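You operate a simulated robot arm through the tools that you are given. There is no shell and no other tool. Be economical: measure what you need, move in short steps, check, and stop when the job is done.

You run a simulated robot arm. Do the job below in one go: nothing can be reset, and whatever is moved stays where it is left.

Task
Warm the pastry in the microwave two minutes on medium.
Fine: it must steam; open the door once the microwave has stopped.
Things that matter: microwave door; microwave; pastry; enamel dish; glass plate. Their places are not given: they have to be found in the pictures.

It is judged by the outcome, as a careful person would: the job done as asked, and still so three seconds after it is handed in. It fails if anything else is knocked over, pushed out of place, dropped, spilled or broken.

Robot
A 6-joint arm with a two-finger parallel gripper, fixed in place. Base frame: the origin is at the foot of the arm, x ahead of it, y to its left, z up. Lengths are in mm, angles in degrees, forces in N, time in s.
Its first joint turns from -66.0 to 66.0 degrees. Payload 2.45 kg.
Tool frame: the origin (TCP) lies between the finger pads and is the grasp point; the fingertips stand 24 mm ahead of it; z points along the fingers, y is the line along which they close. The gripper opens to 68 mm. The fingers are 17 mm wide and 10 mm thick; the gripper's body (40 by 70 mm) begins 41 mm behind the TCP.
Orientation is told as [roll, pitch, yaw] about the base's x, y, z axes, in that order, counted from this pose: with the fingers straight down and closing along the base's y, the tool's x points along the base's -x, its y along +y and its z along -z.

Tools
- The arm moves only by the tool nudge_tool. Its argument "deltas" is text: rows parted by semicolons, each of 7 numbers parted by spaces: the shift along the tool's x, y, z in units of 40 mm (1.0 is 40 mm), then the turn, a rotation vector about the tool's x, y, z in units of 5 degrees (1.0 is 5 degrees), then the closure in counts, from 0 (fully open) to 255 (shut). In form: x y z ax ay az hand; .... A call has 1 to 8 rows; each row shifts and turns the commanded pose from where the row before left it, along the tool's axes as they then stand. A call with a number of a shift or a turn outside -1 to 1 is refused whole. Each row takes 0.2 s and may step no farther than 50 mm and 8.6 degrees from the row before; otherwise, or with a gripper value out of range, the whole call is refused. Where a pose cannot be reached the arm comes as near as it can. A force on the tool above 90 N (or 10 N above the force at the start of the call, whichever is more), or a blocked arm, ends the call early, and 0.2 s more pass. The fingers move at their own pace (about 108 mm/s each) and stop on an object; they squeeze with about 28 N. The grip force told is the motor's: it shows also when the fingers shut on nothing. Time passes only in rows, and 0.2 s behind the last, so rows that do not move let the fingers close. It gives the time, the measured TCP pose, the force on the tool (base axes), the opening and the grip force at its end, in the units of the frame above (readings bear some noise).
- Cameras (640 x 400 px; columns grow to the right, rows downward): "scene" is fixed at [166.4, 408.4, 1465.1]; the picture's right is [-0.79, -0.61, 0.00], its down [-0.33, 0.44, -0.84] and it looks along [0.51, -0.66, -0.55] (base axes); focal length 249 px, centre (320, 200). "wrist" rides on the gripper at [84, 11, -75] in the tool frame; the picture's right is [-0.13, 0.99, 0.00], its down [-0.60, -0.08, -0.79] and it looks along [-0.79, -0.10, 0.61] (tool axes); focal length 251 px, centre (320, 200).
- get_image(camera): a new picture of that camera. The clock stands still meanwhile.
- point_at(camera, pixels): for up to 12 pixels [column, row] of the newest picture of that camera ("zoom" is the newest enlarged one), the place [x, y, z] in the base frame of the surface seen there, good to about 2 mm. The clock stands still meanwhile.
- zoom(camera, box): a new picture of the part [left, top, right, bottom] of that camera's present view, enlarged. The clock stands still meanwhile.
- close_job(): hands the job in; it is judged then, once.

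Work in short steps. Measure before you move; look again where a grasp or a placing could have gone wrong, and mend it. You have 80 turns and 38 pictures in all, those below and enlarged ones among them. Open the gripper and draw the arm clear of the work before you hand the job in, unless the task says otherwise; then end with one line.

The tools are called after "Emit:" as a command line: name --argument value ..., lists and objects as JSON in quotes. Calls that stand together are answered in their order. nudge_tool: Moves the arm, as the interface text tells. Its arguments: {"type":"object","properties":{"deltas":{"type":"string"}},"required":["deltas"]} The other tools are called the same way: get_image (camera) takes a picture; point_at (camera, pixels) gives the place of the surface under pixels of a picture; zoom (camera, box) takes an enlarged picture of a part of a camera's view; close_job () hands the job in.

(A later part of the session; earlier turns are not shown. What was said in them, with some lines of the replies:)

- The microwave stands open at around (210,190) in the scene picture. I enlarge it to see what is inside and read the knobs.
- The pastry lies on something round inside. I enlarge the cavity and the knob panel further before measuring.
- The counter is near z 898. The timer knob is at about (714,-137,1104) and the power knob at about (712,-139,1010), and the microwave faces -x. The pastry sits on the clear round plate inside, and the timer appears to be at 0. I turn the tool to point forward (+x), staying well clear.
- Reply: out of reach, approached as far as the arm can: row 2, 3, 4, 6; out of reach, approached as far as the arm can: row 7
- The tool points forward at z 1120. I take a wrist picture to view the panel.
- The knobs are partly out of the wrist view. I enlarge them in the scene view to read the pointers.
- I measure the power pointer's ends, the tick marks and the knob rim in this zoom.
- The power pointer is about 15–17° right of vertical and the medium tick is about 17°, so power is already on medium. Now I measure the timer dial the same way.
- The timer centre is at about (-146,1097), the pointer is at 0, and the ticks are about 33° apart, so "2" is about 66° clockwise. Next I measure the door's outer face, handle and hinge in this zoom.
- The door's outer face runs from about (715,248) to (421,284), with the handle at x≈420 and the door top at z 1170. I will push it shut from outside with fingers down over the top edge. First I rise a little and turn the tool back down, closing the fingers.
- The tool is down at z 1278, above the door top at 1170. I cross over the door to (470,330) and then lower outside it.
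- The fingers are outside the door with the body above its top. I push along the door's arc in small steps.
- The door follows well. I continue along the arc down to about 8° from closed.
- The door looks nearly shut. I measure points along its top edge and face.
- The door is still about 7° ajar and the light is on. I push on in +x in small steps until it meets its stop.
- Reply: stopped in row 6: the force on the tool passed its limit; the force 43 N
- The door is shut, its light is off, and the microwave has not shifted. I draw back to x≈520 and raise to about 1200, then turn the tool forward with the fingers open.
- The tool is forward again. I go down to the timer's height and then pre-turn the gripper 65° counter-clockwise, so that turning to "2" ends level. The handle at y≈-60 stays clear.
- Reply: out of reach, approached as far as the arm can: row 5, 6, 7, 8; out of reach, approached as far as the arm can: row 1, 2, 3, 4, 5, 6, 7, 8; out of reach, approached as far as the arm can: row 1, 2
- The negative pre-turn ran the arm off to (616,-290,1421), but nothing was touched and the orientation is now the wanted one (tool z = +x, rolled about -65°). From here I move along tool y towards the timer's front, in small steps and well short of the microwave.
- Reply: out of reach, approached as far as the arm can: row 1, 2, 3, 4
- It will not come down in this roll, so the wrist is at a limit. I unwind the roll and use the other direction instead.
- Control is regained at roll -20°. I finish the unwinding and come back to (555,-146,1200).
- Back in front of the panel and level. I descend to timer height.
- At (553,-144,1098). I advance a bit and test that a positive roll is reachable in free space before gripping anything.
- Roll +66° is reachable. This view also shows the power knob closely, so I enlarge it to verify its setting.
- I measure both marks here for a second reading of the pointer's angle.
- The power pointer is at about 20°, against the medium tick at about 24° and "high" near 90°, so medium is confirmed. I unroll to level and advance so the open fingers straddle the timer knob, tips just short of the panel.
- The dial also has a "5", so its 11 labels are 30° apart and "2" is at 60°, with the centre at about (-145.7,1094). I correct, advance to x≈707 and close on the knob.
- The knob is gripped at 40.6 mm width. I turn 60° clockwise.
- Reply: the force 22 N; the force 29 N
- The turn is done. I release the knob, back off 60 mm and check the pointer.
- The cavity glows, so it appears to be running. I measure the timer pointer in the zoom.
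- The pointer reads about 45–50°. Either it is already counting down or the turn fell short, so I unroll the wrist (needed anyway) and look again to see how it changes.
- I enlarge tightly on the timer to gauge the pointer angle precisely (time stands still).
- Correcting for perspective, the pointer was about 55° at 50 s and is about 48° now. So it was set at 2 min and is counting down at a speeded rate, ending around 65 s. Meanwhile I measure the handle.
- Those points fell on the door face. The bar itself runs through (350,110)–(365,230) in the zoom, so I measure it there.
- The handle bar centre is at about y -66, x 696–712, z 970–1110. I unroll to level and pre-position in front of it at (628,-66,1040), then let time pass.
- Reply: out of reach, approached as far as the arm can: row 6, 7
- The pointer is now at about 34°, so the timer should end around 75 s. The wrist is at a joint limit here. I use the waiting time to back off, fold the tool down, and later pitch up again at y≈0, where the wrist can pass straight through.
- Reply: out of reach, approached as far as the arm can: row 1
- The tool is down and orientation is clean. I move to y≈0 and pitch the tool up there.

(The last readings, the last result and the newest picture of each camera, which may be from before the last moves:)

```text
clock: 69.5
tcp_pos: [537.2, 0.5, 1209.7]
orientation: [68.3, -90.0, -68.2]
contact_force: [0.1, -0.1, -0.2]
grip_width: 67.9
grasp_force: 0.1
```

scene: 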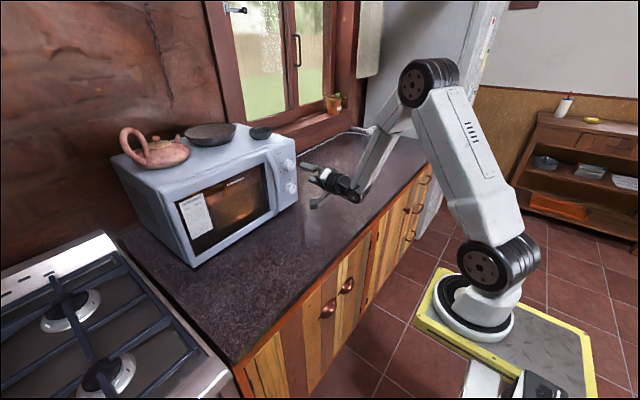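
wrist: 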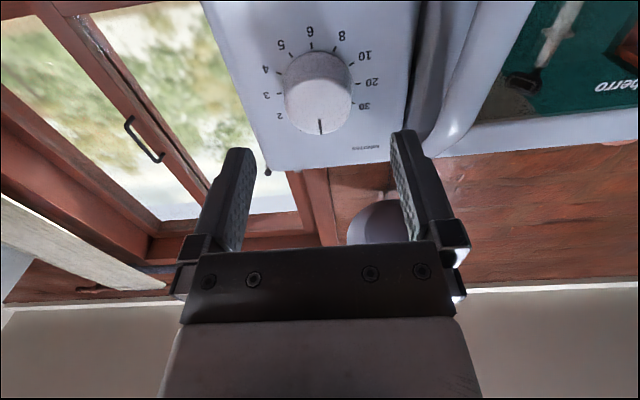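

It passed cleanly, with tool forward at y≈0. I go to the front of the handle at (600,-66,1040).

Emit:
nudge_tool --deltas "0.85 -0.33 0.3 0 0 0 0;0.85 -0.33 0.3 0 0 0 0;0.85 -0.33 0.3 0 0 0 0;0.85 -0.33 0.3 0 0 0 0;0.85 -0.33 0.3 0 0 0 0;0 0 0 0 0 0 0;0 0 0 0 0 0 0;0 0 0 0 0 0 0"

Emit:
nudge_tool --deltas "0 0 0 0 0 0 0;0 0 0 0 0 0 0;0 0 0 0 0 0 0;0 0 0 0 0 0 0;0 0 0 0 0 0 0;0 0 0 0 0 0 0;0 0 0 0 0 0 0;0 0 0 0 0 0 0"

Emit:
nudge_tool --deltas "0 0 0 0 0 0 0;0 0 0 0 0 0 0;0 0 0 0 0 0 0;0 0 0 0 0 0 0;0 0 0 0 0 0 0;0 0 0 0 0 0 0;0 0 0 0 0 0 0;0 0 0 0 0 0 0"

Emit:
zoom --camera "scene" --box '[230, 145, 310, 215]'

```text
clock: 71.3
tcp_pos: [594.6, -65.0, 1040.6]
orientation: [19.5, -89.8, -19.6]
contact_force: [0.0, -0.7, 0.2]
grip_width: 68.2
grasp_force: 0.1
```

```text
clock: 73.1
tcp_pos: [595.2, -65.0, 1039.5]
orientation: [18.7, -89.8, -18.6]
contact_force: [0.0, 0.2, -0.6]
grip_width: 68.2
grasp_force: 0.0
```

```text
clock: 74.9
tcp_pos: [594.6, -64.3, 1040.2]
orientation: [19.2, -89.8, -19.3]
contact_force: [-0.2, 0.8, 0.2]
grip_width: 68.0
grasp_force: 0.0
```

```text
5.71 times, centred on (270, 180) of scene
```

zoom: 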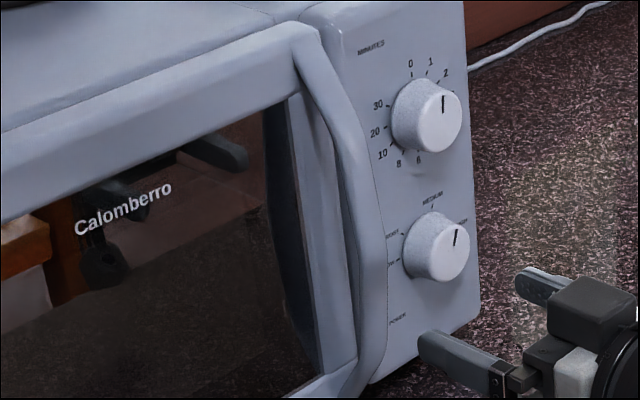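

The pointer is nearly at 0 but may not be quite there. I wait some more seconds and look again.

Emit:
nudge_tool --deltas "0 0 0 0 0 0 0;0 0 0 0 0 0 0;0 0 0 0 0 0 0;0 0 0 0 0 0 0;0 0 0 0 0 0 0;0 0 0 0 0 0 0;0 0 0 0 0 0 0;0 0 0 0 0 0 0"

Emit:
nudge_tool --deltas "0 0 0 0 0 0 0;0 0 0 0 0 0 0;0 0 0 0 0 0 0;0 0 0 0 0 0 0;0 0 0 0 0 0 0;0 0 0 0 0 0 0;0 0 0 0 0 0 0;0 0 0 0 0 0 0"

Emit:
nudge_tool --deltas "0 0 0 0 0 0 0;0 0 0 0 0 0 0;0 0 0 0 0 0 0;0 0 0 0 0 0 0;0 0 0 0 0 0 0;0 0 0 0 0 0 0;0 0 0 0 0 0 0;0 0 0 0 0 0 0"

Emit:
zoom --camera "scene" --box '[160, 145, 310, 250]'

```text
clock: 76.7
tcp_pos: [595.7, -63.6, 1040.1]
orientation: [19.5, -89.9, -19.5]
contact_force: [0.0, -0.5, -0.5]
grip_width: 68.2
grasp_force: 0.0
```

```text
clock: 78.5
tcp_pos: [595.7, -64.4, 1040.6]
orientation: [19.7, -89.9, -19.7]
contact_force: [0.2, -0.1, 0.5]
grip_width: 67.9
grasp_force: 0.2
```

```text
clock: 80.3
tcp_pos: [595.7, -64.1, 1039.9]
orientation: [19.3, -89.9, -19.3]
contact_force: [0.5, -0.6, 0.1]
grip_width: 67.9
grasp_force: 0.0
```

```text
3.81 times, centred on (235, 198) of scene
```

zoom: 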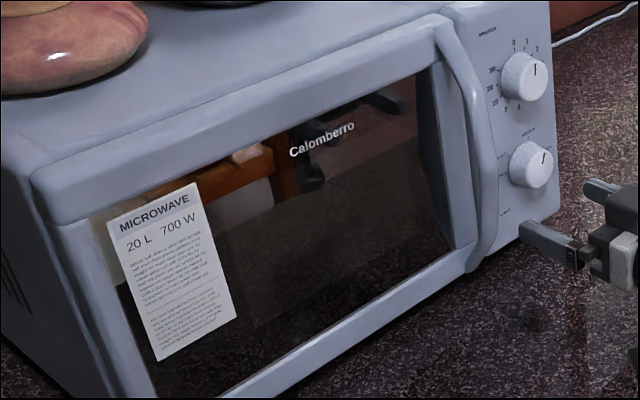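

The window is dark and the pointer is at 0, so the microwave has stopped. I advance onto the handle and grip it.

Emit:
nudge_tool --deltas "0 -0.03 0.9 0 0 0 0;0 0 0.9 0 0 0 0;0 0 0.9 0 0 0 0;0 0 0 0 0 0 0;0 0 0 0 0 0 150;0 0 0 0 0 0 255;0 0 0 0 0 0 255;0 0 0 0 0 0 255"

Emit:
zoom --camera "scene" --box '[230, 145, 310, 215]'

```text
clock: 82.1
tcp_pos: [706.0, -66.7, 1039.7]
orientation: [30.5, -89.8, -30.6]
contact_force: [-0.2, -5.5, -0.9]
grip_width: 13.7
grasp_force: 34.0
```

```text
5.71 times, centred on (270, 180) of scene
```

zoom: 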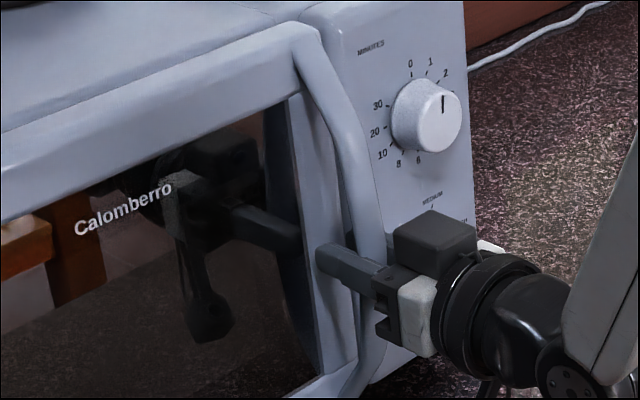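

The handle is gripped at 13.7 mm. I pull along the hinge arc, turning the tool with the door.

Emit:
nudge_tool --deltas "0 0.05 -0.34 0.5 0 0 255;0 0.05 -0.34 0.5 0 0 255;0 0.1 -0.68 1 0 0 255;0 0.1 -0.68 1 0 0 255;0 0.1 -0.68 1 0 0 255"

```text
clock: 83.3
tcp_pos: [598.1, -36.2, 1041.3]
orientation: [-23.0, -89.9, 2.7]
contact_force: [-7.4, -15.0, 5.3]
grip_width: 13.6
grasp_force: 33.3
```

It tracks the arc (20° open). I continue another 25°.

Emit:
nudge_tool --deltas "0 0.1 -0.68 1 0 0 255;0 0.1 -0.68 1 0 0 255;0 0.1 -0.68 1 0 0 255;0 0.1 -0.68 1 0 0 255;0 0.1 -0.68 1 0 0 255"

```text
clock: 84.5
tcp_pos: [489.2, 47.3, 1040.4]
orientation: [-98.5, -89.9, 53.3]
contact_force: [-17.2, -13.0, 16.5]
grip_width: 13.4
grasp_force: 33.9
```

45° open with modest forces. I go on a few more steps.

Emit:
nudge_tool --deltas "0 0.1 -0.68 1 0 0 255;0 0.1 -0.68 1 0 0 255;0 0.1 -0.68 1 0 0 255"

Emit:
get_image --camera "scene"

```text
clock: 85.3
tcp_pos: [446.9, 116.8, 1039.0]
orientation: [-99.1, -89.7, 38.9]
contact_force: [-27.1, -10.9, 8.6]
grip_width: 13.9
grasp_force: 33.9
```

```text
4 pictures are left
```

scene: 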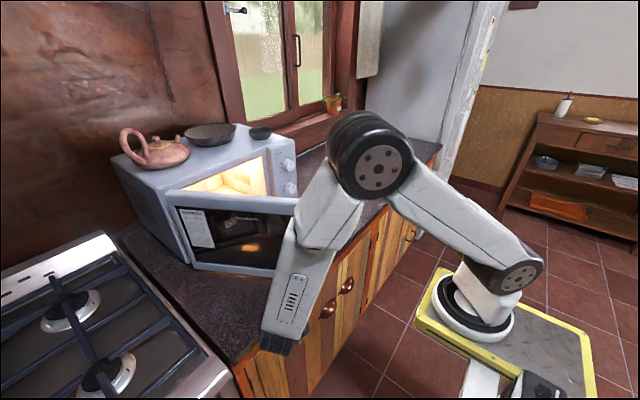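

The door is about 60° open and the arm is coping. I try three more steps.

Emit:
nudge_tool --deltas "0 0.1 -0.68 1 0 0 255;0 0.1 -0.68 1 0 0 255;0 0.1 -0.68 1 0 0 255"

```text
clock: 86.1
tcp_pos: [423.6, 196.5, 1039.1]
orientation: [-104.9, -89.6, 29.6]
contact_force: [-42.0, -6.1, 3.3]
grip_width: 13.9
grasp_force: 33.9
```

75° open. The x pull force is building since I am slightly outside the true arc, so I ease inward and take two more steps.

Emit:
nudge_tool --deltas "0 0.18 -0.68 1 0 0 255;0 0.18 -0.68 1 0 0 255;0 0.03 0 0 0 0 255"

```text
clock: 86.9
tcp_pos: [420.7, 232.7, 1035.3]
orientation: [-132.0, -89.4, 46.6]
contact_force: [-69.0, -1.7, 30.6]
grip_width: 15.3
grasp_force: 34.4
out of reach, approached as far as the arm can: row 2
```

The reach limit is near at about 82° open. I release the handle here.

Emit:
nudge_tool --deltas "0 0 0 0 0 0 0;0 0 0 0 0 0 0"

Emit:
get_image --camera "scene"

```text
clock: 87.5
tcp_pos: [426.6, 232.1, 1031.2]
orientation: [-9.8, -89.7, -74.9]
contact_force: [-0.1, -0.3, -0.1]
grip_width: 67.8
grasp_force: 0.2
```

```text
3 pictures are left
```

scene: 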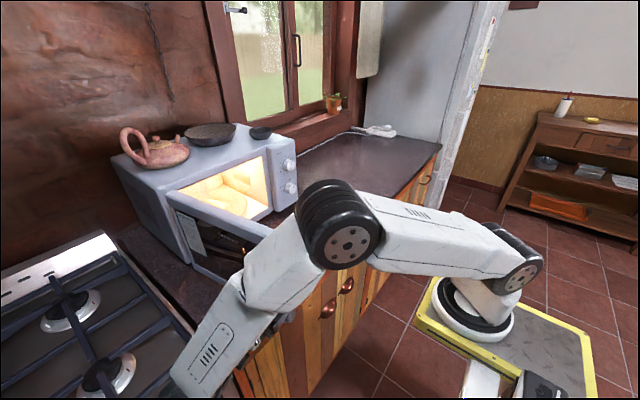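

The door stands about 82° open. I pull straight back off the handle in small steps.

Emit:
nudge_tool --deltas "0 0 -0.5 0 0 0 0;0 0 -0.5 0 0 0 0"

```text
clock: 88.1
tcp_pos: [414.6, 240.4, 1018.5]
orientation: [-13.4, -89.7, -71.5]
contact_force: [0.3, 0.5, -0.2]
grip_width: 67.9
grasp_force: 0.1
out of reach, approached as far as the arm can: row 1, 2
```

Reach-limited with this yaw. I relax the yaw a little (fingers have about 27 mm clearance each side of the bar) while drawing back.

Emit:
nudge_tool --deltas "0 0 0 -1 0 0 0;0 0 0 -1 0 0 0;0 0 -0.2 -1 0 0 0;0 0 -0.3 -1 0 0 0"

```text
clock: 89.1
tcp_pos: [409.6, 259.0, 1018.3]
orientation: [-56.4, -89.9, -8.5]
contact_force: [0.0, 1.0, -0.1]
grip_width: 68.2
grasp_force: 0.0
```

The bar is now just at the fingertips and centred. I continue straight back.

Emit:
nudge_tool --deltas "0 0 -0.4 0 0 0 0;0 0 -0.4 0 0 0 0;0 0 -0.4 -0.5 0 0 0"

```text
clock: 89.9
tcp_pos: [412.7, 290.3, 1015.6]
orientation: [-53.0, -89.8, -9.4]
contact_force: [-0.2, 0.4, -0.2]
grip_width: 68.0
grasp_force: 0.1
out of reach, approached as far as the arm can: row 2, 3
```

The fingers are clear of the bar by about 29 mm. I rise now, away from the door.

Emit:
nudge_tool --deltas "-0.7 0 0 0 0 0 0;-0.7 0 0 0 0 0 0;-0.8 0 0 0 0 0 0;-0.8 0 0 0 0 0 0"

Emit:
get_image --camera "scene"

```text
clock: 90.9
tcp_pos: [415.2, 289.9, 1137.8]
orientation: [-49.7, -89.9, -12.8]
contact_force: [-1.5, -0.9, 0.3]
grip_width: 68.1
grasp_force: 0.1
```

```text
2 pictures are left
```

scene: 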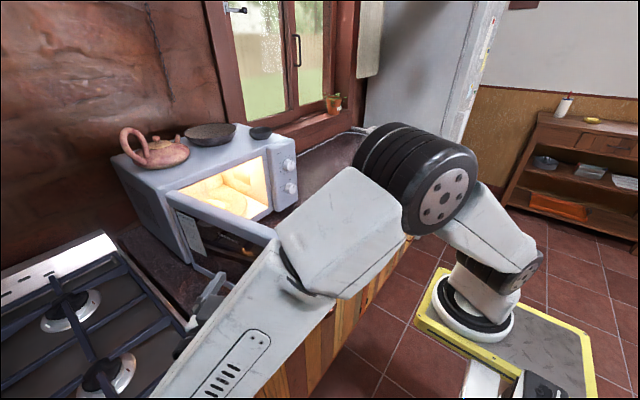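

I raise further to well above the door. Then I use a picture to check for steam and that everything is in place.

Emit:
nudge_tool --deltas "-1 0 0 0 0 0 0;-1 0 0 0 0 0 0;-1 0 0 0 0 0 0;-1 0 0 0 0 0 0;-0.5 0 0 0 0 0 0"

Emit:
zoom --camera "scene" --box '[110, 110, 310, 270]'

```text
clock: 92.1
tcp_pos: [451.2, 245.0, 1289.8]
orientation: [-21.0, -89.8, -41.1]
contact_force: [0.5, -0.7, -0.1]
grip_width: 68.3
grasp_force: 0.0
out of reach, approached as far as the arm can: row 1, 2, 3, 4, 5
```

```text
2.50 times, centred on (210, 190) of scene
```

zoom: 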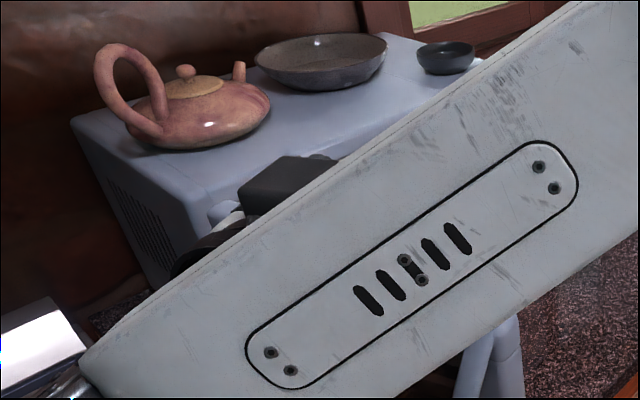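

My forearm blocks the view. At z 1290 the camera bracket clears the door top (1170), so I shift along tool z away from the door, rising slightly.

Emit:
nudge_tool --deltas "-0.4 0 0.3 0 0 0 0;-0.3 0 0.6 0 0 0 0;-0.1 0 0.8 0 0 0 0;0 0 0.8 0 0 0 0"

```text
clock: 93.1
tcp_pos: [497.1, 156.5, 1320.9]
orientation: [-42.1, -89.9, -20.4]
contact_force: [-1.0, -0.3, -0.3]
grip_width: 68.1
grasp_force: 0.0
```

Clear of the door at z 1321. I swing on in -y to free the camera's view.

Emit:
nudge_tool --deltas "0 -0.42 0.8 0 0 0 0;0 -0.42 0.8 0 0 0 0;0 -0.42 0.8 0 0 0 0;0 -0.42 0.8 0 0 0 0;0 -0.42 0.8 0 0 0 0;0 -0.42 0.8 0 0 0 0;0 -0.42 0.8 0 0 0 0;0 0 0 0 0 0 0"

Emit:
zoom --camera "scene" --box '[110, 110, 310, 270]'

```text
clock: 94.9
tcp_pos: [497.0, -98.6, 1321.4]
orientation: [-47.7, -89.9, -14.7]
contact_force: [0.9, -0.5, -0.6]
grip_width: 68.2
grasp_force: 0.1
```

```text
2.50 times, centred on (210, 190) of scene
```

zoom: 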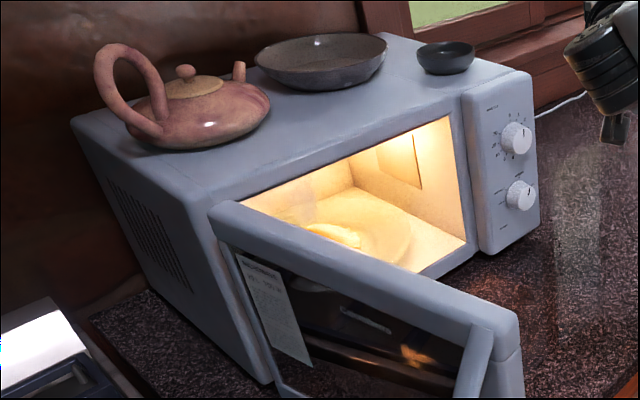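

The door stands wide open with the timer back at 0. There is a faint wisp over the pastry at about (305,205), the items on top of the microwave are undisturbed, and the arm is clear with the gripper open. I hand the job in.

Emit:
close_job

```text
The job is handed in.
```

The pastry was heated for two minutes on medium. I opened the door once the microwave had stopped, and a faint wisp, probably steam, shows over the pastry in the last picture.
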